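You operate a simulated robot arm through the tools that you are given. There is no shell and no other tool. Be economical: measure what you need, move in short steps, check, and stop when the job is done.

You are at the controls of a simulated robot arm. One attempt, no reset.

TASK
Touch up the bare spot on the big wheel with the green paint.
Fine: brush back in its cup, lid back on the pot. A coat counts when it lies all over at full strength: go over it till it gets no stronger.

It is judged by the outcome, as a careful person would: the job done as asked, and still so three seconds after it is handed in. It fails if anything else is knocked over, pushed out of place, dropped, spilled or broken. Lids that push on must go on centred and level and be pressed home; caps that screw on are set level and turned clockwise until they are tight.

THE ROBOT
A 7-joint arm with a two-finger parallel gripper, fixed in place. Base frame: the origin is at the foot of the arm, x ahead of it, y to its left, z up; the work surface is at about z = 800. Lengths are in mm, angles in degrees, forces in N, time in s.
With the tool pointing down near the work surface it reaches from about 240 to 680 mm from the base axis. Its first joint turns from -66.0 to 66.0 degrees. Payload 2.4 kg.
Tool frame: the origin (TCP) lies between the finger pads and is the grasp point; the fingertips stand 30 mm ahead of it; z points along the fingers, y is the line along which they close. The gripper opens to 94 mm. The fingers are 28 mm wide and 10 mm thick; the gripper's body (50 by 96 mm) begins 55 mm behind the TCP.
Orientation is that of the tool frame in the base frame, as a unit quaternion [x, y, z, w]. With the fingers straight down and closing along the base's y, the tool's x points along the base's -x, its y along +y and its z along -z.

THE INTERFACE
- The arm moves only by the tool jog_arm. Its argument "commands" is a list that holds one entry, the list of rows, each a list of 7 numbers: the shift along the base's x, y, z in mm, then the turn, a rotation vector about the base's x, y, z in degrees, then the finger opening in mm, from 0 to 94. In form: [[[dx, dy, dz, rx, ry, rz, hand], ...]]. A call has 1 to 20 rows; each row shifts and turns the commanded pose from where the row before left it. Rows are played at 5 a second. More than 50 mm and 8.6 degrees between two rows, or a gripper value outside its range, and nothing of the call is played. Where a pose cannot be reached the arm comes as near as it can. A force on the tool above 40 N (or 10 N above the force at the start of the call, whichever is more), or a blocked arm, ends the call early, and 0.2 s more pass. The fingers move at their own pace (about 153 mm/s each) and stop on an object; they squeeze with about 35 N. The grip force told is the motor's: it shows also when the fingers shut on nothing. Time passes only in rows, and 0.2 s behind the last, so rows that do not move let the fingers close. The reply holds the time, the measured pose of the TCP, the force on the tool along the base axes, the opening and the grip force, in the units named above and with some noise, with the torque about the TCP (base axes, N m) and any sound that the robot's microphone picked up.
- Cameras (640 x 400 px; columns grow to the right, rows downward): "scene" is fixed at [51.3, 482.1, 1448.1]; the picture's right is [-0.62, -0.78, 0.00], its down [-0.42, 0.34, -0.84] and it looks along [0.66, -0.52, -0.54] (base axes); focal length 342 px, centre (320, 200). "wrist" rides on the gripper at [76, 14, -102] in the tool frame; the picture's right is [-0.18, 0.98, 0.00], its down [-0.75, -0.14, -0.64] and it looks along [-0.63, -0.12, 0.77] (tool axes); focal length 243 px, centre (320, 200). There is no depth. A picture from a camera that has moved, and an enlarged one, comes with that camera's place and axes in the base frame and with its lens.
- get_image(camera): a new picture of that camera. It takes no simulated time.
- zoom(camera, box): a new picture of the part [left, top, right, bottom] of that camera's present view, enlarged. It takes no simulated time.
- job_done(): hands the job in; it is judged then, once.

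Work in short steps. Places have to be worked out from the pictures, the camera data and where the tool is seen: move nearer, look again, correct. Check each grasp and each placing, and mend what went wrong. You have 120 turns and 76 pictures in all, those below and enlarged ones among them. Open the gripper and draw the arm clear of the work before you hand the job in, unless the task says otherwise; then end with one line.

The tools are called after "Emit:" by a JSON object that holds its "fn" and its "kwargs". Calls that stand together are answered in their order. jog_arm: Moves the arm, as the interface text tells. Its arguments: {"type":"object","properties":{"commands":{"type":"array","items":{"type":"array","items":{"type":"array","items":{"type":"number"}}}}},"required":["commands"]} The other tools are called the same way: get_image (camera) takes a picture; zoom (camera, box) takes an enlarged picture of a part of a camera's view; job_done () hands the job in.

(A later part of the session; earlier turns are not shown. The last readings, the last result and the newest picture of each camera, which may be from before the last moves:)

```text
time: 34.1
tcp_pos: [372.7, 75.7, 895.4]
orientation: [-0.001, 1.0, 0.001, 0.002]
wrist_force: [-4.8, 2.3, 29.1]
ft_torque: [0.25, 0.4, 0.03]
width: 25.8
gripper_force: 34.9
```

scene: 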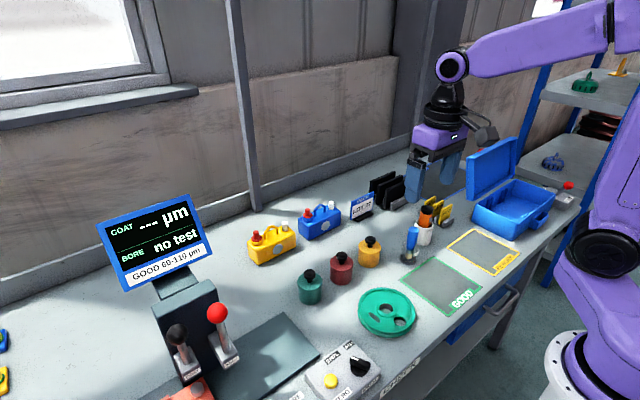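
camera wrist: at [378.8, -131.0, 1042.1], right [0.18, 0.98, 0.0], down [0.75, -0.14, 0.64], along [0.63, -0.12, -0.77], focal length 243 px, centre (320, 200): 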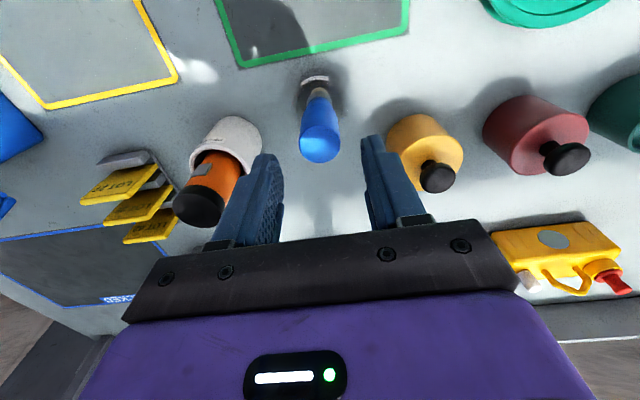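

Contact is at about z 896 with 29 N. I'll ease up 1 mm so I don't drag the wheel, then make a short stroke along x and look.

Emit:
{"fn": "jog_arm", "kwargs": {"commands": [[[0, 0, 1.2, 0, 0, 0, 10], [-4, 0, 0, 0, 0, 0, 10], [-4, 0, 0, 0, 0, 0, 10], [-4, 0, 0, 0, 0, 0, 10], [0, 0, 0, 0, 0, 0, 10]]]}}

Emit:
{"fn": "zoom", "kwargs": {"camera": "scene", "box": [350, 265, 420, 335]}}

Emit:
{"fn": "zoom", "kwargs": {"camera": "wrist", "box": [260, 60, 380, 160]}}

```text
time: 35.3
tcp_pos: [360.2, 76.5, 896.4]
orientation: [0.001, 1.0, 0.001, 0.001]
wrist_force: [-0.5, 0.8, -0.2]
ft_torque: [0.01, -0.03, 0.02]
width: 25.6
gripper_force: 35.3
```

```text
5.71 times, centred on (385, 300) of scene
camera zoom: at [51.4, 482.1, 1448.1], right [-0.62, -0.78, 0.0], down [-0.42, 0.34, -0.84], along [0.66, -0.52, -0.54], focal length 1952 px, centre (-51, -371)
```

zoom: 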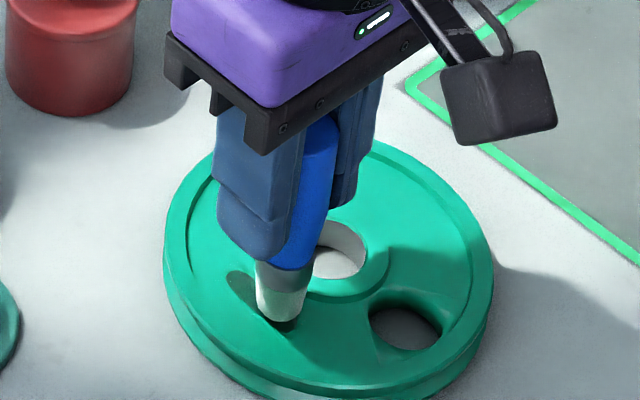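

```text
4.00 times, centred on (320, 110) of wrist
camera zoom: at [283.4, 91.7, 998.2], right [0.18, 0.98, 0.0], down [0.75, -0.14, 0.64], along [0.63, -0.12, -0.77], focal length 970 px, centre (320, 560)
```

zoom: 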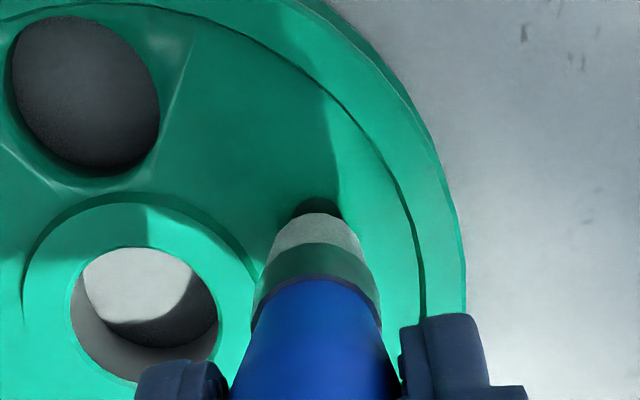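

It works: the stroked part has turned greener and the wheel hasn't moved. I'll brush back and forth along the whole spot with slightly more contact.

Emit:
{"fn": "jog_arm", "kwargs": {"commands": [[[-3, 0, -0.6, 0, 0, 0, 10], [4, 0, 0, 0, 0, 0, 10], [4, 0, 0, 0, 0, 0, 10], [4, 0, 0, 0, 0, 0, 10], [4, 0, 0, 0, 0, 0, 10], [4, 0, 0, 0, 0, 0, 10], [4, 0, 0, 0, 0, 0, 10], [4, 0, 0, 0, 0, 0, 10], [4, 0, 0, 0, 0, 0, 10], [0, 3, 0, 0, 0, 0, 10], [-4, 0, 0, 0, 0, 0, 10], [-4, 0, 0, 0, 0, 0, 10], [-4, 0, 0, 0, 0, 0, 10], [-4, 0, 0, 0, 0, 0, 10], [-4, 0, 0, 0, 0, 0, 10], [-4, 0, 0, 0, 0, 0, 10], [-4, 0, 0, 0, 0, 0, 10], [-4, 0, 0, 0, 0, 0, 10], [0, -3, 0, 0, 0, 0, 10]]]}}

Emit:
{"fn": "jog_arm", "kwargs": {"commands": [[[0, 0, 15, 0, 0, 0, 10], [0, 0, 20, 0, 0, 0, 10], [40, 0, 10, 0, 0, 0, 10], [0, 0, 0, 0, 0, 0, 10]]]}}

Emit:
{"fn": "zoom", "kwargs": {"camera": "scene", "box": [350, 255, 420, 335]}}

```text
time: 39.3
tcp_pos: [358.7, 77.4, 895.1]
orientation: [-0.001, 1.0, 0.001, 0.005]
wrist_force: [4.9, 8.5, 20.5]
ft_torque: [0.69, -0.35, 0.01]
width: 26.0
gripper_force: 35.2
```

```text
time: 40.3
tcp_pos: [398.9, 79.2, 940.6]
orientation: [0.0, 1.0, 0.001, 0.001]
wrist_force: [0.6, -0.4, -0.5]
ft_torque: [0.03, 0.0, -0.01]
width: 25.9
gripper_force: 35.0
```

```text
5.00 times, centred on (385, 295) of scene
camera zoom: at [51.4, 482.1, 1448.1], right [-0.62, -0.78, 0.0], down [-0.42, 0.34, -0.84], along [0.66, -0.52, -0.54], focal length 1708 px, centre (-5, -275)
```

zoom: 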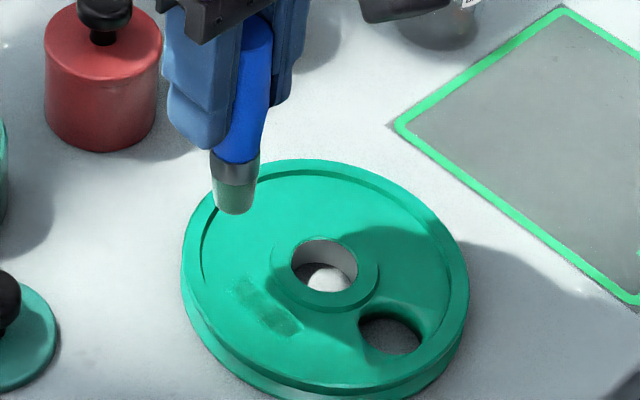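

Most of it is covered and some patchy dark areas remain. I'll reload the brush from the pot and go over it again.

Emit:
{"fn": "jog_arm", "kwargs": {"commands": [[[29, 16.5, 10, 0, 0, 0, 10], [29, 16.5, 0, 0, 0, 0, 10], [29, 16.5, 0, 0, 0, 0, 10], [29.5, 17, 0, 0, 0, 0, 10], [0, 0, 0, 0, 0, 0, 10], [0, 0, -15, 0, 0, 0, 10], [0, 0, -13, 0, 0, 0, 10], [0, 0, -8, 0, 0, 0, 10], [0, 0, -2, 0, 0, 0, 10], [0, 0, -0.8, 0, 0, 0, 10], [0, 0, 0, 0, 0, 0, 10], [0, 0, 0, 0, 0, 0, 10], [0, 0, 0, 0, 0, 0, 10]]]}}

Emit:
{"fn": "zoom", "kwargs": {"camera": "scene", "box": [290, 240, 340, 300]}}

```text
time: 43.1
tcp_pos: [514.8, 143.0, 911.2]
orientation: [-0.001, 1.0, 0.001, 0.003]
wrist_force: [0.3, -0.8, 0.6]
ft_torque: [-0.07, -0.06, -0.01]
width: 25.8
gripper_force: 35.4
```

```text
6.67 times, centred on (315, 270) of scene
camera zoom: at [51.3, 482.1, 1448.1], right [-0.62, -0.78, 0.0], down [-0.42, 0.34, -0.84], along [0.66, -0.52, -0.54], focal length 2277 px, centre (353, -267)
```

zoom: 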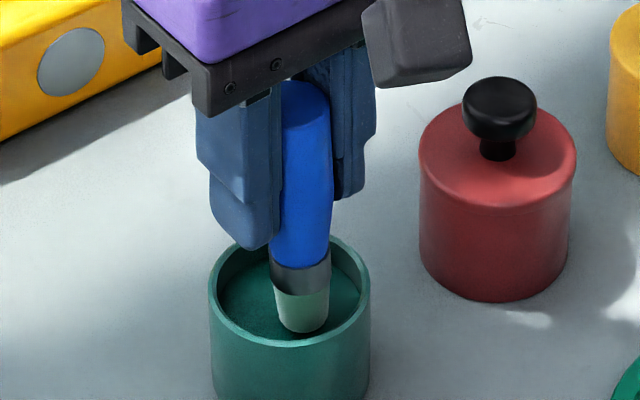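

The reading shows almost no contact, so I'll press about 1 mm further, dwell and lift.

Emit:
{"fn": "jog_arm", "kwargs": {"commands": [[[0, 2, -1, 0, 0, 0, 10], [0, 0, -0.7, 0, 0, 0, 10], [0, 0, 0, 0, 0, 0, 10], [0, 0, 0, 0, 0, 0, 10]]]}}

Emit:
{"fn": "jog_arm", "kwargs": {"commands": [[[0, 0, 15, 0, 0, 0, 10], [0, 0, 15, 0, 0, 0, 10], [0, 0, 10, 0, 0, 0, 10], [0, 0, 0, 0, 0, 0, 10]]]}}

Emit:
{"fn": "zoom", "kwargs": {"camera": "scene", "box": [290, 230, 340, 290]}}

```text
time: 44.1
tcp_pos: [514.7, 144.9, 911.0]
orientation: [0.001, 1.0, 0.001, 0.002]
wrist_force: [-5.0, -9.9, 33.2]
ft_torque: [-0.73, 0.43, 0.02]
width: 25.9
gripper_force: 34.7
```

```text
time: 45.1
tcp_pos: [515.0, 145.2, 950.6]
orientation: [-0.001, 1.0, 0.0, 0.002]
wrist_force: [0.0, -0.1, 0.1]
ft_torque: [0.01, 0.0, -0.04]
width: 25.8
gripper_force: 35.2
```

```text
6.67 times, centred on (315, 260) of scene
camera zoom: at [51.4, 482.1, 1448.1], right [-0.62, -0.78, 0.0], down [-0.42, 0.34, -0.84], along [0.66, -0.52, -0.54], focal length 2277 px, centre (353, -200)
```

zoom: 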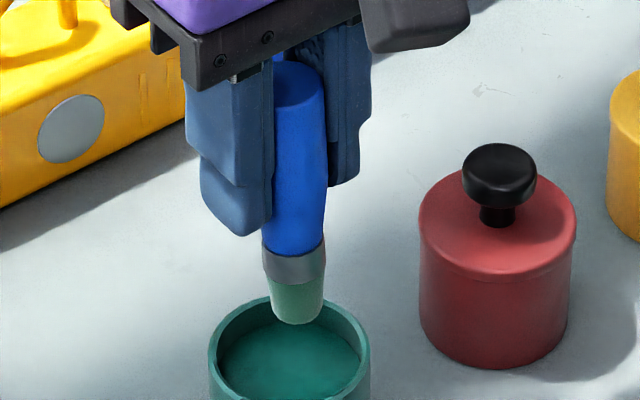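

The brush is loaded, but the tip seems to have swung a few mm toward -x. I'll go back over the spot and re-check the tip position.

Emit:
{"fn": "jog_arm", "kwargs": {"commands": [[[-33, -17, 0, 0, 0, 0, 10], [-33, -17, 0, 0, 0, 0, 10], [-33, -17, 0, 0, 0, 0, 10], [-34, -17, 0, 0, 0, 0, 10], [0, 0, -15, 0, 0, 0, 10], [0, 0, -10, 0, 0, 0, 10], [0, 0, -7, 0, 0, 0, 10], [0, 0, 0, 0, 0, 0, 10]]]}}

Emit:
{"fn": "zoom", "kwargs": {"camera": "wrist", "box": [240, 50, 400, 170]}}

Emit:
{"fn": "zoom", "kwargs": {"camera": "scene", "box": [350, 255, 420, 335]}}

```text
time: 46.9
tcp_pos: [380.1, 77.6, 918.3]
orientation: [0.0, 1.0, 0.001, 0.001]
wrist_force: [-0.7, -0.4, -0.3]
ft_torque: [0.0, 0.02, -0.01]
width: 26.2
gripper_force: 34.3
```

```text
3.33 times, centred on (320, 110) of wrist
camera zoom: at [303.1, 92.5, 1019.8], right [0.18, 0.98, 0.0], down [0.75, -0.14, 0.64], along [0.63, -0.12, -0.76], focal length 809 px, centre (320, 500)
```

zoom: 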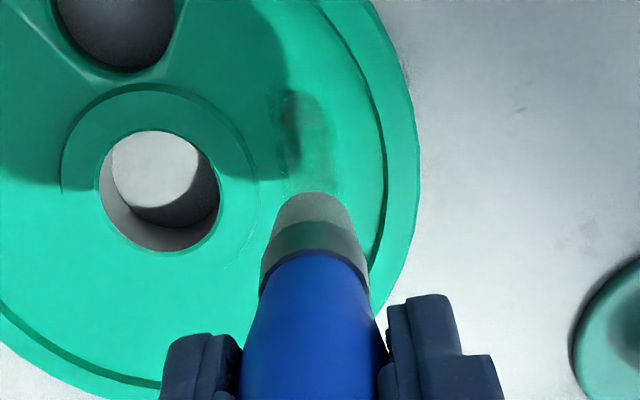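

```text
5.00 times, centred on (385, 295) of scene
camera zoom: at [51.4, 482.1, 1448.1], right [-0.62, -0.78, 0.0], down [-0.42, 0.34, -0.84], along [0.66, -0.52, -0.54], focal length 1708 px, centre (-5, -275)
```

zoom: 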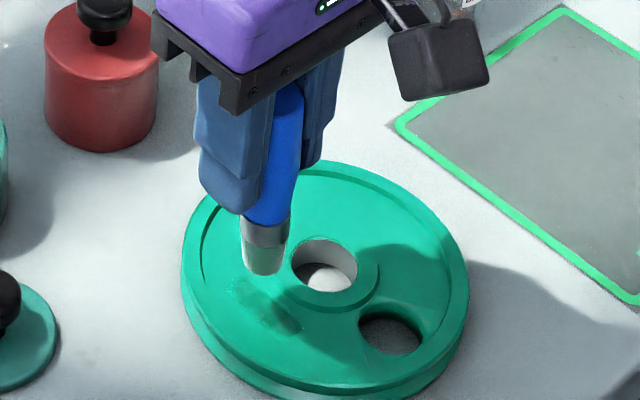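

The tip is now at (-12.5, 0) from the TCP. A dark patch remains near (355, 75), on the spot's -y side, so I'll go down and stroke in lanes that favour that side.

Emit:
{"fn": "jog_arm", "kwargs": {"commands": [[[0, -3, -12, 0, 0, 0, 10], [-4, 0, -6, 0, 0, 0, 10], [-4, 0, -3, 0, 0, 0, 10], [0, 0, -1, 0, 0, 0, 10], [0, 0, 0, 0, 0, 0, 10]]]}}

```text
time: 48.1
tcp_pos: [372.5, 74.2, 896.0]
orientation: [0.0, 1.0, 0.001, 0.002]
wrist_force: [-0.1, -0.1, -0.7]
ft_torque: [0.03, -0.01, 0.06]
width: 25.9
gripper_force: 34.9
```

Emit:
{"fn": "jog_arm", "kwargs": {"commands": [[[0, 0, -1, 0, 0, 0, 10], [0, 0, 0, 0, 0, 0, 10]]]}}

```text
time: 48.7
tcp_pos: [372.4, 74.8, 895.0]
orientation: [0.0, 1.0, 0.001, 0.002]
wrist_force: [-3.7, -0.7, 21.1]
ft_torque: [-0.13, 0.26, 0.02]
width: 26.1
gripper_force: 34.5
```

Contact is made with 21 N. I'll lift a hair and stroke lanes at y 74.5 and about 79.

Emit:
{"fn": "jog_arm", "kwargs": {"commands": [[[-4, 0, 0.3, 0, 0, 0, 10], [-4, 0, 0, 0, 0, 0, 10], [-4, 0, 0, 0, 0, 0, 10], [4, 0, 0, 0, 0, 0, 10], [4, 0, 0, 0, 0, 0, 10], [4, 0, 0, 0, 0, 0, 10], [4, 0, 0, 0, 0, 0, 10], [4, 0, 0, 0, 0, 0, 10], [4, 0, 0, 0, 0, 0, 10], [4, 0, 0, 0, 0, 0, 10], [4, 0, 0, 0, 0, 0, 10], [2, 0, 0, 0, 0, 0, 10], [0, 4, 0, 0, 0, 0, 10], [-5, 0, 0, 0, 0, 0, 10], [-5, 0, 0, 0, 0, 0, 10], [-5, 0, 0, 0, 0, 0, 10], [-5, 0, 0, 0, 0, 0, 10], [-5, 0, 0, 0, 0, 0, 10], [-5, 0, 0, 0, 0, 0, 10], [-3, 0, 0, 0, 0, 0, 10]]]}}

Emit:
{"fn": "jog_arm", "kwargs": {"commands": [[[0, 0, 15, 0, 0, 0, 10], [0, 0, 20, 0, 0, 0, 10], [30, 0, 10, 0, 0, 0, 10], [0, 0, 0, 0, 0, 0, 10]]]}}

Emit:
{"fn": "zoom", "kwargs": {"camera": "wrist", "box": [240, 50, 400, 170]}}

Emit:
{"fn": "zoom", "kwargs": {"camera": "scene", "box": [360, 285, 410, 335]}}

```text
time: 52.9
tcp_pos: [361.8, 78.6, 895.8]
orientation: [0.001, 1.0, 0.001, 0.001]
wrist_force: [1.3, -0.4, 2.0]
ft_torque: [0.0, -0.05, -0.01]
width: 26.2
gripper_force: 35.5
```

```text
time: 53.9
tcp_pos: [392.4, 77.5, 939.6]
orientation: [0.0, 1.0, 0.002, 0.001]
wrist_force: [0.9, -0.7, -1.1]
ft_torque: [-0.02, -0.01, -0.02]
width: 25.9
gripper_force: 34.9
```

```text
3.33 times, centred on (320, 110) of wrist
camera zoom: at [315.4, 93.2, 1042.1], right [0.18, 0.98, 0.0], down [0.75, -0.14, 0.64], along [0.63, -0.12, -0.77], focal length 809 px, centre (320, 500)
```

zoom: 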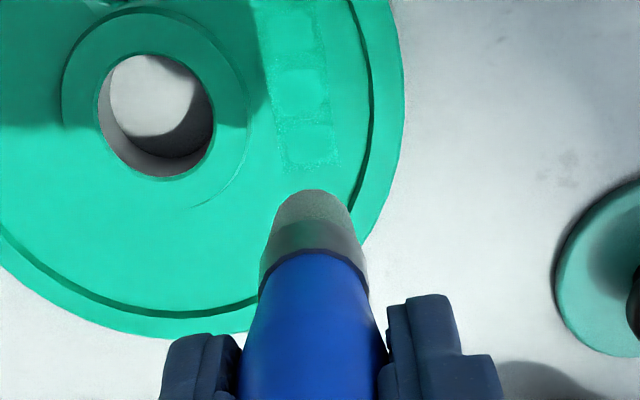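

```text
8.00 times, centred on (385, 310) of scene
camera zoom: at [51.4, 482.1, 1448.1], right [-0.62, -0.78, 0.0], down [-0.42, 0.34, -0.84], along [0.66, -0.52, -0.54], focal length 2732 px, centre (-200, -680)
```

zoom: 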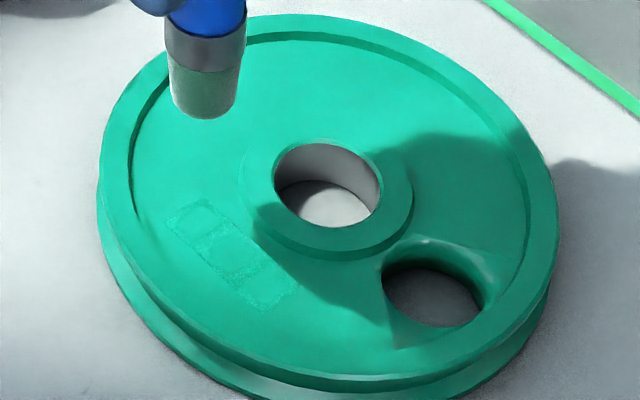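

Coverage is almost uniform, with only faint texture at the edges. I'll reload and do one more full pass to be sure it gets no stronger.

Emit:
{"fn": "jog_arm", "kwargs": {"commands": [[[31, 17, 10, 0, 0, 0, 10], [31, 17, 0, 0, 0, 0, 10], [31, 17, 0, 0, 0, 0, 10], [33, 17, 0, 0, 0, 0, 10], [0, 0, 0, 0, 0, 0, 10], [0, 0, -15, 0, 0, 0, 10], [0, 0, -13, 0, 0, 0, 10], [0, 0, -9, 0, 0, 0, 10], [0, 0, -2, 0, 0, 0, 10], [0, 0, -1, 0, 0, 0, 10], [0, 0, 0, 0, 0, 0, 10]]]}}

Emit:
{"fn": "jog_arm", "kwargs": {"commands": [[[0, 0, -0.8, 0, 0, 0, 10], [0, 0, 0, 0, 0, 0, 10], [0, 0, 0, 0, 0, 0, 10]]]}}

Emit:
{"fn": "jog_arm", "kwargs": {"commands": [[[0, 0, 15, 0, 0, 0, 10], [0, 0, 15, 0, 0, 0, 10], [0, 0, 10, 0, 0, 0, 10], [0, 0, 0, 0, 0, 0, 10]]]}}

Emit:
{"fn": "zoom", "kwargs": {"camera": "scene", "box": [290, 230, 340, 290]}}

```text
time: 56.3
tcp_pos: [518.3, 146.5, 910.7]
orientation: [0.0, 1.0, 0.001, 0.002]
wrist_force: [-6.7, -3.0, 22.2]
ft_torque: [-0.24, 0.54, 0.01]
width: 25.9
gripper_force: 34.7
```

```text
time: 57.1
tcp_pos: [518.5, 147.1, 910.5]
orientation: [0.0, 1.0, 0.001, 0.003]
wrist_force: [-4.8, -0.1, 31.0]
ft_torque: [0.12, 0.37, -0.03]
width: 25.8
gripper_force: 35.1
```

```text
time: 58.1
tcp_pos: [517.5, 145.3, 949.6]
orientation: [-0.001, 1.0, 0.001, 0.001]
wrist_force: [0.5, -0.3, 0.5]
ft_torque: [0.0, 0.0, -0.02]
width: 26.0
gripper_force: 35.3
```

```text
6.67 times, centred on (315, 260) of scene
camera zoom: at [51.4, 482.1, 1448.1], right [-0.62, -0.78, 0.0], down [-0.42, 0.34, -0.84], along [0.66, -0.52, -0.54], focal length 2277 px, centre (353, -200)
```

zoom: 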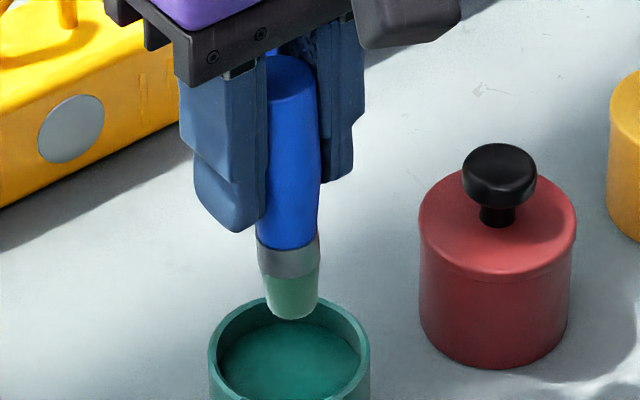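

The brush is reloaded, so back to the spot for a three-lane pass.

Emit:
{"fn": "jog_arm", "kwargs": {"commands": [[[-35, -18, 0, 0, 0, 0, 10], [-36, -18, 0, 0, 0, 0, 10], [-36, -18, 0, 0, 0, 0, 10], [-36, -17.5, 0, 0, 0, 0, 10], [0, 0, -20, 0, 0, 0, 10], [0, 0, -20, 0, 0, 0, 10], [0, 0, -10, 0, 0, 0, 10], [0, 0, -3, 0, 0, 0, 10], [0, 0, -1, 0, 0, 0, 10], [0, 0, 0, 0, 0, 0, 10]]]}}

Emit:
{"fn": "zoom", "kwargs": {"camera": "wrist", "box": [260, 50, 380, 150]}}

```text
time: 60.3
tcp_pos: [375.1, 75.2, 895.6]
orientation: [0.0, 1.0, 0.001, 0.003]
wrist_force: [-0.1, -0.1, -0.9]
ft_torque: [0.0, 0.01, 0.05]
width: 26.2
gripper_force: 34.9
```

```text
4.00 times, centred on (320, 100) of wrist
camera zoom: at [297.6, 90.3, 997.0], right [0.18, 0.98, 0.0], down [0.75, -0.14, 0.64], along [0.63, -0.12, -0.77], focal length 970 px, centre (320, 600)
```

zoom: 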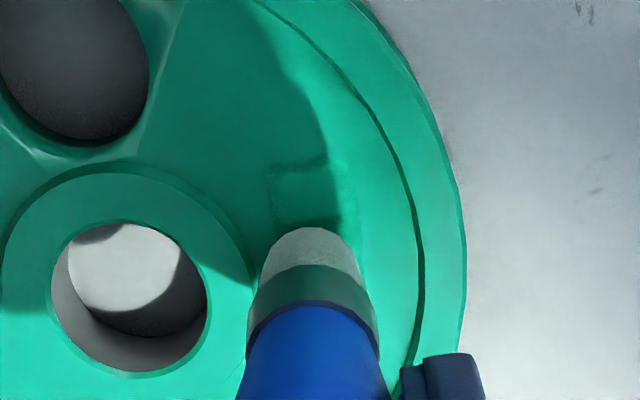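

The tip is in line with the patch, which spans x 349–382 and y 71–84. I'll press lightly and stroke three lanes.

Emit:
{"fn": "jog_arm", "kwargs": {"commands": [[[0, 0, -0.7, 0, 0, 0, 10], [-4, 0, 0, 0, 0, 0, 10], [-4, 0, 0, 0, 0, 0, 10], [-5, 0, 0, 0, 0, 0, 10], [5, 0, 0, 0, 0, 0, 10], [5, 0, 0, 0, 0, 0, 10], [5, 0, 0, 0, 0, 0, 10], [5, 0, 0, 0, 0, 0, 10], [5, 0, 0, 0, 0, 0, 10], [5, 0, 0, 0, 0, 0, 10], [3, 0, 0, 0, 0, 0, 10], [0, 3, 0, 0, 0, 0, 10], [-5, 0, 0, 0, 0, 0, 10], [-5, 0, 0, 0, 0, 0, 10], [-5, 0, 0, 0, 0, 0, 10], [-5, 0, 0, 0, 0, 0, 10], [-5, 0, 0, 0, 0, 0, 10], [-5, 0, 0, 0, 0, 0, 10], [-3, 0, 0, 0, 0, 0, 10]]]}}

Emit:
{"fn": "jog_arm", "kwargs": {"commands": [[[0, 3, 0, 0, 0, 0, 10], [5, 0, 0, 0, 0, 0, 10], [5, 0, 0, 0, 0, 0, 10], [5, 0, 0, 0, 0, 0, 10], [5, 0, 0, 0, 0, 0, 10], [5, 0, 0, 0, 0, 0, 10], [5, 0, 0, 0, 0, 0, 10], [3, 0, 0, 0, 0, 0, 10], [0, 0, 15, 0, 0, 0, 10], [0, 0, 20, 0, 0, 0, 10], [0, 0, 10, 0, 0, 0, 10], [0, 0, 0, 0, 0, 0, 10]]]}}

Emit:
{"fn": "zoom", "kwargs": {"camera": "wrist", "box": [240, 40, 400, 160]}}

Emit:
{"fn": "zoom", "kwargs": {"camera": "scene", "box": [365, 290, 405, 330]}}

```text
time: 64.3
tcp_pos: [361.3, 79.3, 894.3]
orientation: [-0.001, 1.0, 0.0, 0.001]
wrist_force: [-0.5, 0.2, -0.9]
ft_torque: [0.01, -0.03, 0.01]
width: 26.0
gripper_force: 35.3
```

```text
time: 66.9
tcp_pos: [395.5, 80.8, 940.5]
orientation: [0.001, 1.0, 0.001, 0.002]
wrist_force: [-0.7, -0.7, -1.1]
ft_torque: [-0.02, 0.0, 0.0]
width: 26.1
gripper_force: 35.0
```

```text
3.33 times, centred on (320, 100) of wrist
camera zoom: at [318.5, 95.2, 1042.1], right [0.18, 0.98, 0.0], down [0.75, -0.14, 0.64], along [0.63, -0.12, -0.77], focal length 809 px, centre (320, 533)
```

zoom: 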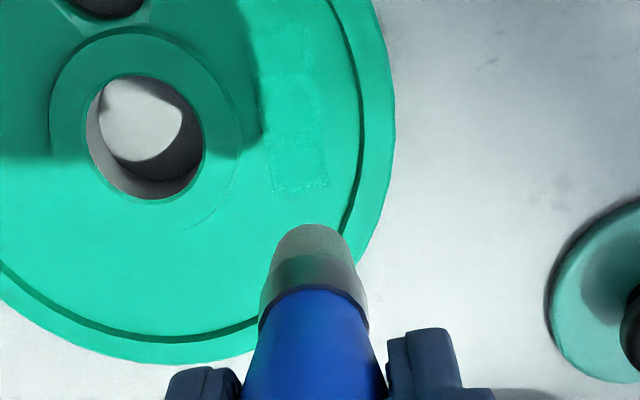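

```text
10.00 times, centred on (385, 310) of scene
camera zoom: at [51.3, 482.1, 1448.1], right [-0.62, -0.78, 0.0], down [-0.42, 0.34, -0.84], along [0.66, -0.52, -0.54], focal length 3415 px, centre (-330, -900)
```

zoom: 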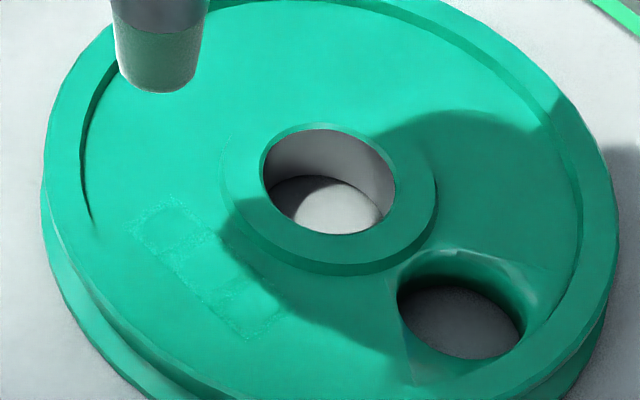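

It looks uniform now. The readings left some doubt about how firmly the last strokes touched, so I'll reload once more and do a confirming pass, checking contact.

Emit:
{"fn": "jog_arm", "kwargs": {"commands": [[[30, 16, 10, 0, 0, 0, 10], [30, 16, 0, 0, 0, 0, 10], [30, 16, 0, 0, 0, 0, 10], [32, 16, 0, 0, 0, 0, 10], [0, 0, 0, 0, 0, 0, 10], [0, 0, -15, 0, 0, 0, 10], [0, 0, -13, 0, 0, 0, 10], [0, 0, -9, 0, 0, 0, 10], [0, 0, -2, 0, 0, 0, 10], [0, 0, -1, 0, 0, 0, 10], [0, 0, 0, 0, 0, 0, 10]]]}}

Emit:
{"fn": "jog_arm", "kwargs": {"commands": [[[0, 0, -0.8, 0, 0, 0, 10], [0, 0, 0, 0, 0, 0, 10], [0, 0, 0, 0, 0, 0, 10]]]}}

Emit:
{"fn": "jog_arm", "kwargs": {"commands": [[[0, 0, 15, 0, 0, 0, 10], [0, 0, 15, 0, 0, 0, 10], [0, 0, 10, 0, 0, 0, 10], [-35, -18, 0, 0, 0, 0, 10], [-36, -18, 0, 0, 0, 0, 10], [-36, -17, 0, 0, 0, 0, 10], [-35, -17, 0, 0, 0, 0, 10], [0, 0, -20, 0, 0, 0, 10], [0, 0, -20, 0, 0, 0, 10], [0, 0, -10, 0, 0, 0, 10], [0, 0, -3, 0, 0, 0, 10], [0, 0, -1, 0, 0, 0, 10], [0, 0, 0, 0, 0, 0, 10]]]}}

```text
time: 69.3
tcp_pos: [516.6, 144.8, 909.5]
orientation: [0.0, 1.0, 0.001, 0.002]
wrist_force: [0.8, -2.4, 10.1]
ft_torque: [-0.17, -0.02, 0.0]
width: 26.1
gripper_force: 34.7
```

```text
time: 70.1
tcp_pos: [517.1, 145.0, 910.5]
orientation: [0.0, 1.0, 0.001, 0.003]
wrist_force: [0.7, -3.1, 25.0]
ft_torque: [-0.27, -0.07, -0.01]
width: 26.0
gripper_force: 35.2
```

```text
time: 72.9
tcp_pos: [373.8, 76.2, 894.2]
orientation: [0.0, 1.0, 0.001, 0.002]
wrist_force: [0.5, 1.2, -0.3]
ft_torque: [0.01, 0.01, 0.04]
width: 26.1
gripper_force: 34.8
```

There's no contact at z 894.2, so the brush has been pushed up about 1 mm in the grip. I'll lower a little further to touch.

Emit:
{"fn": "jog_arm", "kwargs": {"commands": [[[0, 0, -0.7, 0, 0, 0, 10], [0, 0, 0, 0, 0, 0, 10]]]}}

Emit:
{"fn": "jog_arm", "kwargs": {"commands": [[[0, 0, -0.7, 0, 0, 0, 10], [0, 0, 0, 0, 0, 0, 10]]]}}

```text
time: 73.5
tcp_pos: [374.0, 74.7, 894.8]
orientation: [0.0, 1.0, 0.0, 0.002]
wrist_force: [0.2, 0.3, -0.6]
ft_torque: [-0.01, 0.01, 0.01]
width: 25.9
gripper_force: 35.0
```

```text
time: 74.1
tcp_pos: [374.1, 75.5, 894.3]
orientation: [0.0, 1.0, 0.001, 0.003]
wrist_force: [0.2, -2.3, 12.8]
ft_torque: [-0.19, -0.01, 0.02]
width: 25.9
gripper_force: 35.3
```

Contact is at 12.8 N. I'll stroke three lanes at this height, a touch lower still.

Emit:
{"fn": "jog_arm", "kwargs": {"commands": [[[-4, -1, -0.2, 0, 0, 0, 10], [-4, 0, 0, 0, 0, 0, 10], [-5, 0, 0, 0, 0, 0, 10], [5, 0, 0, 0, 0, 0, 10], [5, 0, 0, 0, 0, 0, 10], [5, 0, 0, 0, 0, 0, 10], [5, 0, 0, 0, 0, 0, 10], [5, 0, 0, 0, 0, 0, 10], [5, 0, 0, 0, 0, 0, 10], [3, 0, 0, 0, 0, 0, 10], [0, 4, 0, 0, 0, 0, 10], [-5, 0, 0, 0, 0, 0, 10], [-5, 0, 0, 0, 0, 0, 10], [-5, 0, 0, 0, 0, 0, 10], [-5, 0, 0, 0, 0, 0, 10]]]}}

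Emit:
{"fn": "jog_arm", "kwargs": {"commands": [[[-5, 0, 0, 0, 0, 0, 10], [-5, 0, 0, 0, 0, 0, 10], [-3, 0, 0, 0, 0, 0, 10], [0, 4, 0, 0, 0, 0, 10], [5, 0, 0, 0, 0, 0, 10], [5, 0, 0, 0, 0, 0, 10], [5, 0, 0, 0, 0, 0, 10], [5, 0, 0, 0, 0, 0, 10], [5, 0, 0, 0, 0, 0, 10], [5, 0, 0, 0, 0, 0, 10], [3, 0, 0, 0, 0, 0, 10]]]}}

Emit:
{"fn": "jog_arm", "kwargs": {"commands": [[[0, 0, 15, 0, 0, 0, 10], [0, 0, 20, 0, 0, 0, 10], [20, -10, 30, 0, 0, 0, 10], [0, 0, 10, 0, 0, 0, 10], [0, 0, 0, 0, 0, 0, 10]]]}}

Emit:
{"fn": "zoom", "kwargs": {"camera": "scene", "box": [365, 290, 405, 330]}}

```text
time: 77.3
tcp_pos: [375.4, 77.7, 892.9]
orientation: [0.0, 1.0, 0.001, 0.003]
wrist_force: [2.4, 0.4, 5.0]
ft_torque: [0.05, -0.17, -0.01]
width: 25.9
gripper_force: 34.8
```

```text
time: 79.7
tcp_pos: [395.0, 80.1, 894.4]
orientation: [-0.001, 1.0, 0.001, 0.002]
wrist_force: [-0.3, 0.2, 0.0]
ft_torque: [0.0, -0.03, 0.02]
width: 25.9
gripper_force: 35.3
```

```text
time: 80.9
tcp_pos: [415.8, 73.0, 969.3]
orientation: [0.0, 1.0, 0.001, 0.002]
wrist_force: [0.3, -0.3, -0.6]
ft_torque: [-0.02, 0.02, -0.02]
width: 26.0
gripper_force: 35.4
```

```text
10.00 times, centred on (385, 310) of scene
camera zoom: at [51.4, 482.1, 1448.1], right [-0.62, -0.78, 0.0], down [-0.42, 0.34, -0.84], along [0.66, -0.52, -0.54], focal length 3415 px, centre (-330, -900)
```

zoom: 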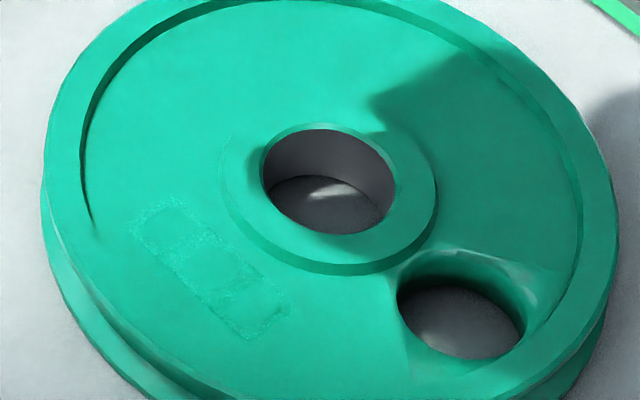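

The coat looks the same as after the previous pass, so it is at full strength. Now I'll take the brush back above its cup at about (453, -146).

Emit:
{"fn": "jog_arm", "kwargs": {"commands": [[[0, 0, 25, 0, 0, 0, 10], [9, -44, 5, 0, 0, 0, 10], [9, -44, 0, 0, 0, 0, 10], [10, -44, 0, 0, 0, 0, 10], [10, -44, 0, 0, 0, 0, 10], [10, -43, 0, 0, 0, 0, 10], [0, 0, -20, 0, 0, 0, 10], [0, 0, -20, 0, 0, 0, 10], [0, 0, 0, 0, 0, 0, 10]]]}}

Emit:
{"fn": "zoom", "kwargs": {"camera": "wrist", "box": [260, 40, 380, 160]}}

Emit:
{"fn": "zoom", "kwargs": {"camera": "scene", "box": [395, 210, 455, 270]}}

```text
time: 82.9
tcp_pos: [463.8, -147.1, 957.9]
orientation: [0.001, 1.0, 0.001, 0.002]
wrist_force: [0.2, 0.4, -1.9]
ft_torque: [-0.02, -0.04, 0.0]
width: 26.1
gripper_force: 35.0
```

```text
3.33 times, centred on (320, 100) of wrist
camera zoom: at [386.2, -132.1, 1060.3], right [0.18, 0.98, 0.0], down [0.75, -0.14, 0.64], along [0.63, -0.12, -0.77], focal length 809 px, centre (320, 533)
```

zoom: 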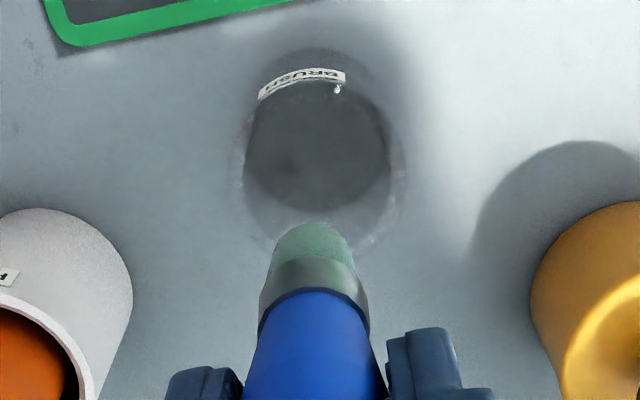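

```text
6.67 times, centred on (425, 240) of scene
camera zoom: at [51.4, 482.1, 1448.1], right [-0.62, -0.78, 0.0], down [-0.42, 0.34, -0.84], along [0.66, -0.52, -0.54], focal length 2277 px, centre (-380, -67)
```

zoom: 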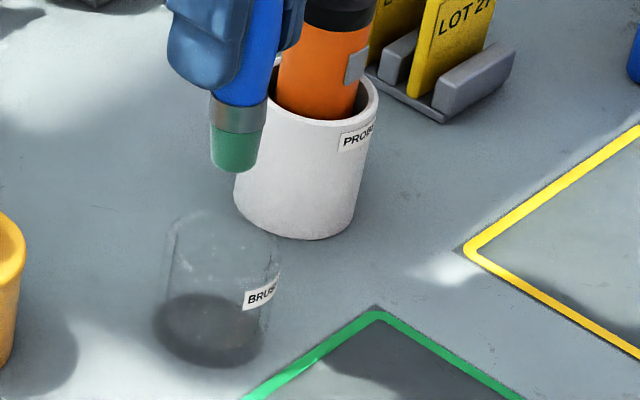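

The tip is centred over the cup to within a few mm. I'll nudge it by (-5, +2) to allow for the lean and lower it in.

Emit:
{"fn": "jog_arm", "kwargs": {"commands": [[[-5, 2, 0, 0, 0, 0, 10], [0, 0, -15, 0, 0, 0, 10], [0, 0, -12, 0, 0, 0, 10], [0, 0, -10, 0, 0, 0, 10], [0, 0, -8, 0, 0, 0, 10], [0, 0, 0, 0, 0, 0, 10]]]}}

Emit:
{"fn": "zoom", "kwargs": {"camera": "scene", "box": [395, 210, 455, 270]}}

Emit:
{"fn": "zoom", "kwargs": {"camera": "wrist", "box": [260, 60, 380, 180]}}

```text
time: 84.3
tcp_pos: [459.6, -145.0, 912.1]
orientation: [0.0, 1.0, 0.001, 0.0]
wrist_force: [0.0, -0.3, -0.4]
ft_torque: [0.0, 0.0, 0.01]
width: 26.0
gripper_force: 34.4
```

```text
6.67 times, centred on (425, 240) of scene
camera zoom: at [51.4, 482.1, 1448.1], right [-0.62, -0.78, 0.0], down [-0.42, 0.34, -0.84], along [0.66, -0.52, -0.54], focal length 2277 px, centre (-380, -67)
```

zoom: 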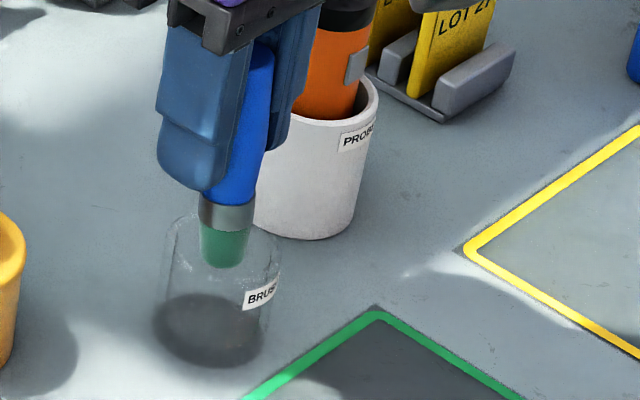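

```text
3.33 times, centred on (320, 120) of wrist
camera zoom: at [381.9, -129.7, 1015.1], right [0.18, 0.98, 0.0], down [0.75, -0.14, 0.64], along [0.63, -0.12, -0.77], focal length 809 px, centre (320, 467)
```

zoom: 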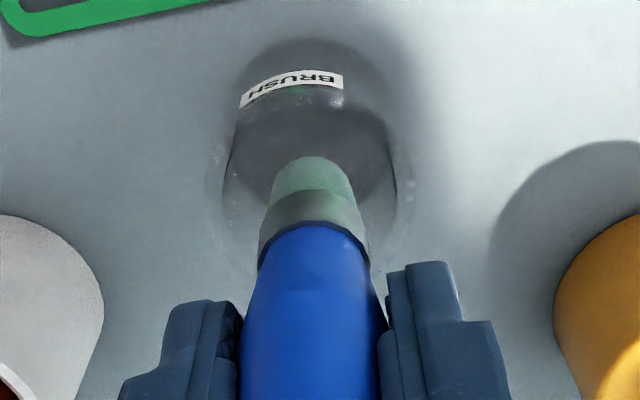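

The tip is inside the cup. I'll continue down gently to the bottom.

Emit:
{"fn": "jog_arm", "kwargs": {"commands": [[[0, 0, -8, 0, 0, 0, 10], [0, 0, -8, 0, 0, 0, 10], [0, 0, -6, 0, 0, 0, 10], [0, 0, -2, 0, 0, 0, 10], [0, 0, 0, 0, 0, 0, 10]]]}}

Emit:
{"fn": "jog_arm", "kwargs": {"commands": [[[0, 0, -1.5, 0, 0, 0, 10], [0, 0, -1.5, 0, 0, 0, 10], [0, 0, 0, 0, 0, 0, 10]]]}}

Emit:
{"fn": "zoom", "kwargs": {"camera": "scene", "box": [395, 210, 455, 270]}}

```text
time: 85.5
tcp_pos: [458.3, -145.8, 888.9]
orientation: [0.0, 1.0, 0.002, 0.002]
wrist_force: [-0.3, -0.1, -0.5]
ft_torque: [0.0, 0.05, -0.01]
width: 26.2
gripper_force: 34.7
```

```text
time: 86.3
tcp_pos: [458.0, -143.8, 886.4]
orientation: [0.0, 1.0, 0.001, 0.001]
wrist_force: [0.1, -0.5, -0.5]
ft_torque: [0.01, -0.02, -0.01]
width: 25.8
gripper_force: 34.7
```

```text
6.67 times, centred on (425, 240) of scene
camera zoom: at [51.4, 482.1, 1448.1], right [-0.62, -0.78, 0.0], down [-0.42, 0.34, -0.84], along [0.66, -0.52, -0.54], focal length 2277 px, centre (-380, -67)
```

zoom: 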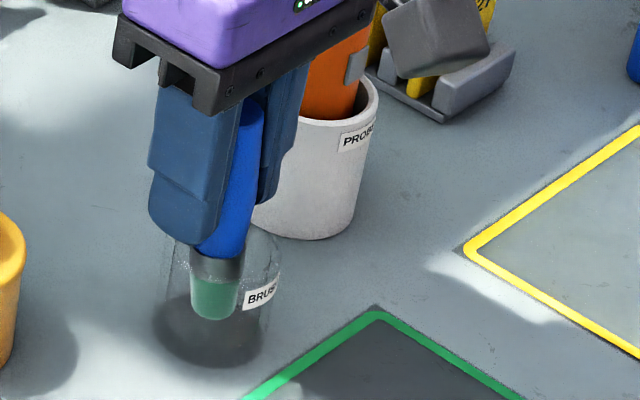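

Still no contact, so I'll go down a bit further in 1 mm steps.

Emit:
{"fn": "jog_arm", "kwargs": {"commands": [[[0, 0, -1.5, 0, 0, 0, 10], [0, 0, -1, 0, 0, 0, 10], [0, 0, 0, 0, 0, 0, 10]]]}}

Emit:
{"fn": "jog_arm", "kwargs": {"commands": [[[0, 0, -1, 0, 0, 0, 10], [0, 0, 0, 0, 0, 0, 10]]]}}

```text
time: 87.1
tcp_pos: [458.5, -144.8, 884.2]
orientation: [0.0, 1.0, 0.001, 0.002]
wrist_force: [1.0, -0.2, 0.0]
ft_torque: [0.02, 0.03, 0.0]
width: 25.7
gripper_force: 34.8
```

```text
time: 87.7
tcp_pos: [458.8, -143.8, 882.9]
orientation: [0.0, 1.0, 0.001, 0.001]
wrist_force: [-1.4, 0.3, -0.9]
ft_torque: [0.01, 0.03, -0.01]
width: 26.1
gripper_force: 35.0
```

Emit:
{"fn": "jog_arm", "kwargs": {"commands": [[[0, 0, -1, 0, 0, 0, 10], [0, 0, 0, 0, 0, 0, 10]]]}}

Emit:
{"fn": "jog_arm", "kwargs": {"commands": [[[0, 0, -1, 0, 0, 0, 10], [0, 0, 0, 0, 0, 0, 10]]]}}

```text
time: 88.3
tcp_pos: [458.9, -143.5, 882.3]
orientation: [0.001, 1.0, 0.001, 0.001]
wrist_force: [0.7, 0.4, -0.7]
ft_torque: [0.02, -0.02, 0.0]
width: 25.9
gripper_force: 35.2
```

```text
time: 88.9
tcp_pos: [458.8, -144.7, 881.4]
orientation: [-0.001, 1.0, 0.001, 0.002]
wrist_force: [-1.4, 1.5, 9.9]
ft_torque: [0.11, 0.1, -0.05]
width: 25.8
gripper_force: 35.1
```

The brush has touched the cup floor with about 10 N. I'll open slowly and rise straight up.

Emit:
{"fn": "jog_arm", "kwargs": {"commands": [[[0, 0, 0.5, 0, 0, 0, 28], [0, 0, 0, 0, 0, 0, 32], [0, 0, 0, 0, 0, 0, 40], [0, 0, 0, 0, 0, 0, 50], [0, 0, 10, 0, 0, 0, 50], [0, 0, 20, 0, 0, 0, 50], [0, 0, 30, 0, 0, 0, 50], [0, 0, 20, 0, 0, 0, 50], [0, 0, 20, 0, 0, 0, 50]]]}}

Emit:
{"fn": "zoom", "kwargs": {"camera": "scene", "box": [395, 210, 455, 270]}}

```text
time: 90.9
tcp_pos: [458.7, -145.7, 980.9]
orientation: [0.0, 1.0, 0.001, 0.001]
wrist_force: [1.2, -0.5, -0.5]
ft_torque: [0.0, -0.02, 0.02]
width: 50.0
gripper_force: 0.0
```

```text
6.67 times, centred on (425, 240) of scene
camera zoom: at [51.3, 482.1, 1448.1], right [-0.62, -0.78, 0.0], down [-0.42, 0.34, -0.84], along [0.66, -0.52, -0.54], focal length 2277 px, centre (-380, -67)
```

zoom: 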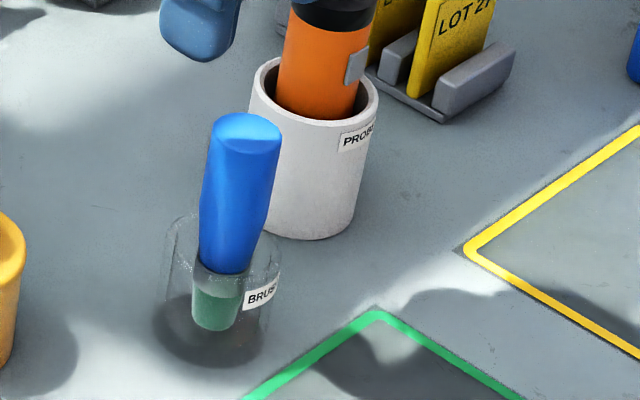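

The brush is standing in its cup. Next I'll move above the lid and locate its knob.

Emit:
{"fn": "jog_arm", "kwargs": {"commands": [[[-4, 46, 3, 0, 0, 0, 50], [-4, 46, 0, 0, 0, 0, 50], [-4, 46, 0, 0, 0, 0, 50], [-4, 46, 0, 0, 0, 0, 50], [-3, 46, 0, 0, 0, 0, 50], [-3, 46, 0, 0, 0, 0, 50], [0, 45, 0, 0, 0, 0, 50], [0, 0, -40, 0, 0, 0, 50], [0, 0, -30, 0, 0, 0, 50], [0, 0, 0, 0, 0, 0, 50]]]}}

Emit:
{"fn": "zoom", "kwargs": {"camera": "wrist", "box": [200, 40, 440, 240]}}

Emit:
{"fn": "zoom", "kwargs": {"camera": "scene", "box": [285, 255, 355, 335]}}

```text
time: 93.1
tcp_pos: [435.3, 175.9, 914.4]
orientation: [0.0, 1.0, 0.002, 0.001]
wrist_force: [-0.1, 0.3, 0.6]
ft_torque: [0.02, -0.01, 0.01]
width: 50.2
gripper_force: 0.1
```

```text
2.00 times, centred on (320, 140) of wrist
camera zoom: at [358.1, 191.1, 1015.8], right [0.18, 0.98, 0.0], down [0.75, -0.14, 0.64], along [0.63, -0.12, -0.77], focal length 485 px, centre (320, 320)
```

zoom: 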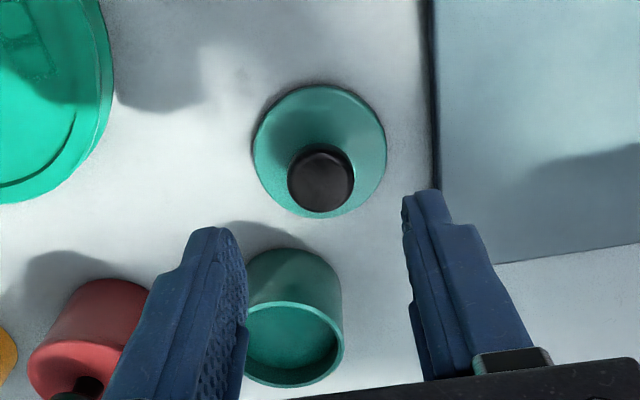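

```text
5.00 times, centred on (320, 295) of scene
camera zoom: at [51.3, 482.1, 1448.1], right [-0.62, -0.78, 0.0], down [-0.42, 0.34, -0.84], along [0.66, -0.52, -0.54], focal length 1708 px, centre (320, -275)
```

zoom: 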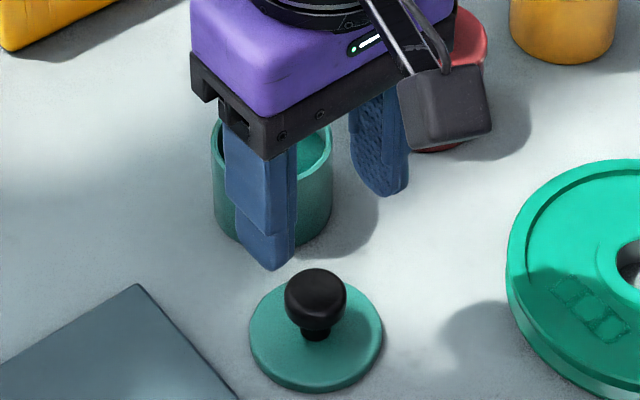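

The lid lies flat with its knob near (434, 177). I'll descend close to it, fingers at 46, and re-check the centring.

Emit:
{"fn": "jog_arm", "kwargs": {"commands": [[[0, 1, -20, 0, 0, 0, 46], [0, 0, -20, 0, 0, 0, 46], [0, 0, -12, 0, 0, 0, 46], [0, 0, 0, 0, 0, 0, 46]]]}}

Emit:
{"fn": "zoom", "kwargs": {"camera": "wrist", "box": [220, 90, 420, 260]}}

```text
time: 94.1
tcp_pos: [435.6, 177.9, 861.3]
orientation: [0.001, 1.0, 0.001, 0.001]
wrist_force: [-0.4, 0.3, -0.7]
ft_torque: [0.01, 0.02, 0.0]
width: 46.1
gripper_force: 0.1
```

```text
2.35 times, centred on (320, 175) of wrist
camera zoom: at [358.5, 192.4, 964.2], right [0.18, 0.98, 0.0], down [0.75, -0.14, 0.64], along [0.63, -0.12, -0.76], focal length 571 px, centre (320, 259)
```

zoom: 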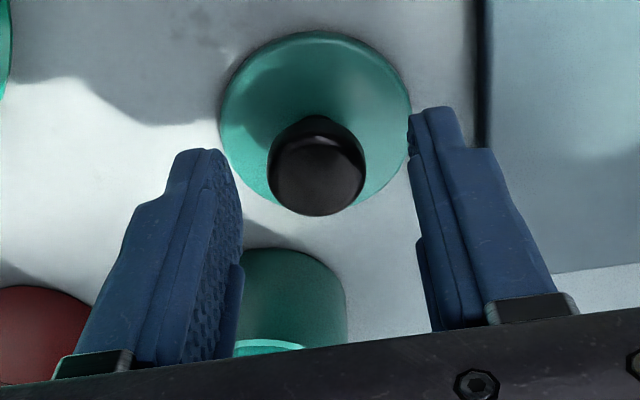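

The knob is centred at (435, 177). I'll go down to just above the lid disc.

Emit:
{"fn": "jog_arm", "kwargs": {"commands": [[[0, -0.5, -8, 0, 0, 0, 46], [0, 0, -6, 0, 0, 0, 46], [0, 0, -2, 0, 0, 0, 46], [0, 0, 0, 0, 0, 0, 46]]]}}

Emit:
{"fn": "jog_arm", "kwargs": {"commands": [[[0, 0, -1.5, 0, 0, 0, 46], [0, 0, -1.5, 0, 0, 0, 46], [0, 0, 0, 0, 0, 0, 46]]]}}

```text
time: 95.1
tcp_pos: [436.4, 177.1, 845.8]
orientation: [-0.001, 1.0, 0.001, 0.002]
wrist_force: [-0.9, -0.3, 0.0]
ft_torque: [-0.01, 0.03, 0.0]
width: 45.8
gripper_force: 0.1
```

```text
time: 95.9
tcp_pos: [436.7, 176.6, 843.3]
orientation: [0.0, 1.0, 0.001, 0.002]
wrist_force: [1.0, -0.2, -0.7]
ft_torque: [0.04, 0.04, -0.02]
width: 45.8
gripper_force: 0.1
```

Emit:
{"fn": "jog_arm", "kwargs": {"commands": [[[0, 0, -1.5, 0, 0, 0, 46], [0, 0, -1, 0, 0, 0, 46], [0, 0, 0, 0, 0, 0, 46]]]}}

Emit:
{"fn": "zoom", "kwargs": {"camera": "scene", "box": [295, 275, 345, 335]}}

```text
time: 96.7
tcp_pos: [436.5, 176.8, 840.6]
orientation: [0.0, 1.0, 0.001, 0.001]
wrist_force: [0.2, 0.4, 0.0]
ft_torque: [0.0, 0.0, -0.02]
width: 46.3
gripper_force: 0.0
```

```text
6.67 times, centred on (320, 305) of scene
camera zoom: at [51.3, 482.1, 1448.1], right [-0.62, -0.78, 0.0], down [-0.42, 0.34, -0.84], along [0.66, -0.52, -0.54], focal length 2277 px, centre (320, -500)
```

zoom: 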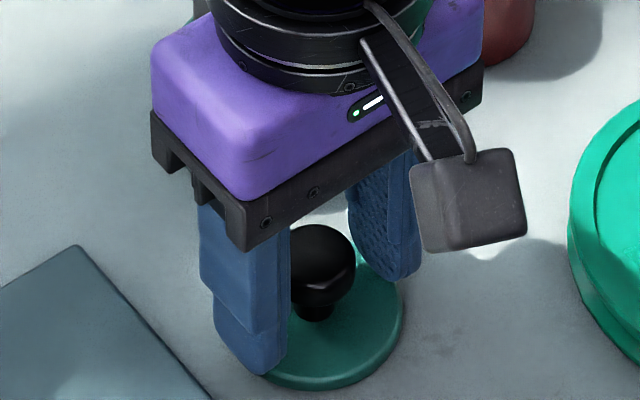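

The fingertips straddle the knob just above the disc. I'll close, then lift gently.

Emit:
{"fn": "jog_arm", "kwargs": {"commands": [[[0, 0, 0, 0, 0, 0, 34], [0, 0, 0, 0, 0, 0, 10], [0, 0, 0, 0, 0, 0, 10], [0, 0, 0, 0, 0, 0, 10]]]}}

Emit:
{"fn": "jog_arm", "kwargs": {"commands": [[[0, 0, 5, 0, 0, 0, 10], [0, 0, 15, 0, 0, 0, 10], [0, 0, 25, 0, 0, 0, 10], [0, 0, 30, 0, 0, 0, 10], [0, 0, 30, 0, 0, 0, 10], [0, 0, 0, 0, 0, 0, 10]]]}}

Emit:
{"fn": "zoom", "kwargs": {"camera": "scene", "box": [285, 230, 355, 310]}}

```text
time: 97.7
tcp_pos: [437.9, 177.6, 840.4]
orientation: [0.0, 1.0, 0.001, 0.001]
wrist_force: [-0.6, -0.2, 0.0]
ft_torque: [0.01, -0.01, -0.01]
width: 25.9
gripper_force: 34.8
```

```text
time: 99.1
tcp_pos: [438.0, 176.3, 945.1]
orientation: [0.0, 1.0, 0.001, 0.001]
wrist_force: [0.4, 0.0, -0.2]
ft_torque: [0.04, -0.03, 0.03]
width: 25.8
gripper_force: 35.2
```

```text
5.00 times, centred on (320, 270) of scene
camera zoom: at [51.3, 482.1, 1448.1], right [-0.62, -0.78, 0.0], down [-0.42, 0.34, -0.84], along [0.66, -0.52, -0.54], focal length 1708 px, centre (320, -150)
```

zoom: 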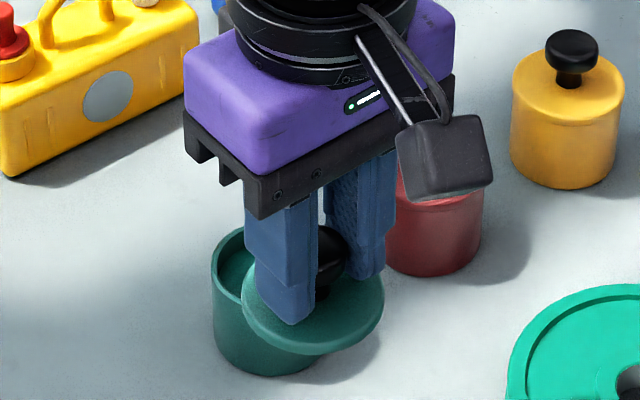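

The lid is held. I'll move it over the pot, whose centre I estimate at (509, 145.5), and compare lid and rim in the wrist view before lowering.

Emit:
{"fn": "jog_arm", "kwargs": {"commands": [[[25, -10, 0, 0, 0, 0, 10], [25, -10, 0, 0, 0, 0, 10], [24, -11, 0, 0, 0, 0, 10], [0, 0, -20, 0, 0, 0, 10], [0, 0, 0, 0, 0, 0, 10]]]}}

Emit:
{"fn": "zoom", "kwargs": {"camera": "wrist", "box": [230, 60, 410, 220]}}

Emit:
{"fn": "zoom", "kwargs": {"camera": "scene", "box": [280, 240, 340, 310]}}

```text
time: 100.3
tcp_pos: [511.0, 144.2, 926.1]
orientation: [0.0, 1.0, 0.001, 0.002]
wrist_force: [-0.2, 0.6, 0.2]
ft_torque: [0.0, 0.02, 0.05]
width: 25.6
gripper_force: 34.9
```

```text
2.50 times, centred on (320, 140) of wrist
camera zoom: at [434.1, 160.0, 1027.5], right [0.18, 0.98, 0.0], down [0.75, -0.14, 0.64], along [0.63, -0.12, -0.76], focal length 606 px, centre (320, 350)
```

zoom: 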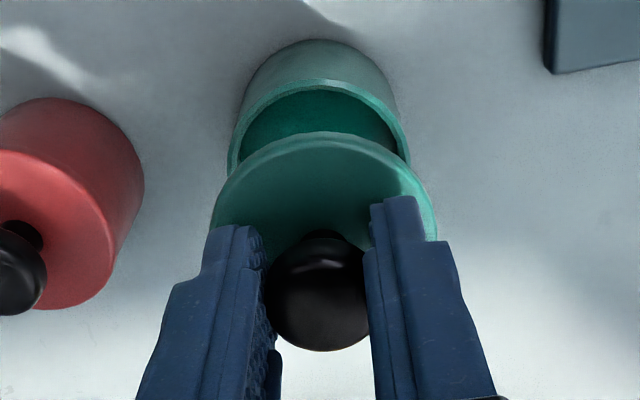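

```text
5.71 times, centred on (310, 275) of scene
camera zoom: at [51.4, 482.1, 1448.1], right [-0.62, -0.78, 0.0], down [-0.42, 0.34, -0.84], along [0.66, -0.52, -0.54], focal length 1952 px, centre (377, -229)
```

zoom: 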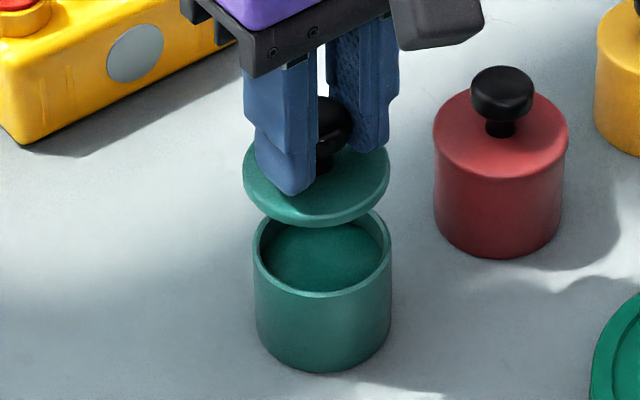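

The lid is within about 2 mm of the rim's centre. I'll shift it (+1.5, -1.5) and lower towards the seat, which was at TCP z 884 before.

Emit:
{"fn": "jog_arm", "kwargs": {"commands": [[[1.5, -1.5, -10, 0, 0, 0, 10], [0, 0, -10, 0, 0, 0, 10], [0, 0, -6, 0, 0, 0, 10], [0, 0, 0, 0, 0, 0, 10]]]}}

Emit:
{"fn": "zoom", "kwargs": {"camera": "scene", "box": [285, 250, 335, 310]}}

```text
time: 101.3
tcp_pos: [511.6, 144.5, 898.7]
orientation: [0.0, 1.0, 0.001, 0.001]
wrist_force: [-0.1, 0.2, -0.3]
ft_torque: [0.0, 0.0, 0.01]
width: 25.8
gripper_force: 34.6
```

```text
6.67 times, centred on (310, 280) of scene
camera zoom: at [51.4, 482.1, 1448.1], right [-0.62, -0.78, 0.0], down [-0.42, 0.34, -0.84], along [0.66, -0.52, -0.54], focal length 2277 px, centre (387, -333)
```

zoom: 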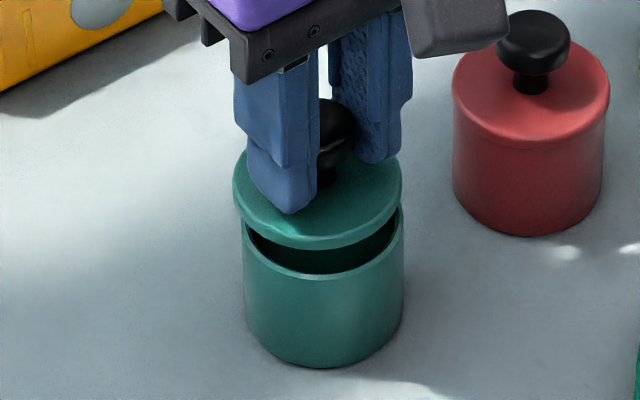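

The lid is level and about 1.5 mm to the left in the scene view. I'll nudge by (-0.7, -1) and lower in small steps, watching the force.

Emit:
{"fn": "jog_arm", "kwargs": {"commands": [[[-0.7, -1, -3, 0, 0, 0, 10], [0, 0, -3, 0, 0, 0, 10], [0, 0, -2, 0, 0, 0, 10], [0, 0, 0, 0, 0, 0, 10]]]}}

Emit:
{"fn": "jog_arm", "kwargs": {"commands": [[[0, 0, -1.5, 0, 0, 0, 10], [0, 0, -1.5, 0, 0, 0, 10], [0, 0, 0, 0, 0, 0, 10]]]}}

```text
time: 102.3
tcp_pos: [510.7, 142.7, 891.6]
orientation: [0.0, 1.0, 0.001, 0.001]
wrist_force: [-0.4, 1.1, -0.7]
ft_torque: [0.01, 0.0, 0.02]
width: 25.6
gripper_force: 35.1
```

```text
time: 103.1
tcp_pos: [511.8, 144.0, 889.5]
orientation: [0.0, 1.0, 0.001, 0.002]
wrist_force: [0.9, 0.2, -0.2]
ft_torque: [-0.01, 0.04, -0.02]
width: 25.9
gripper_force: 35.1
```

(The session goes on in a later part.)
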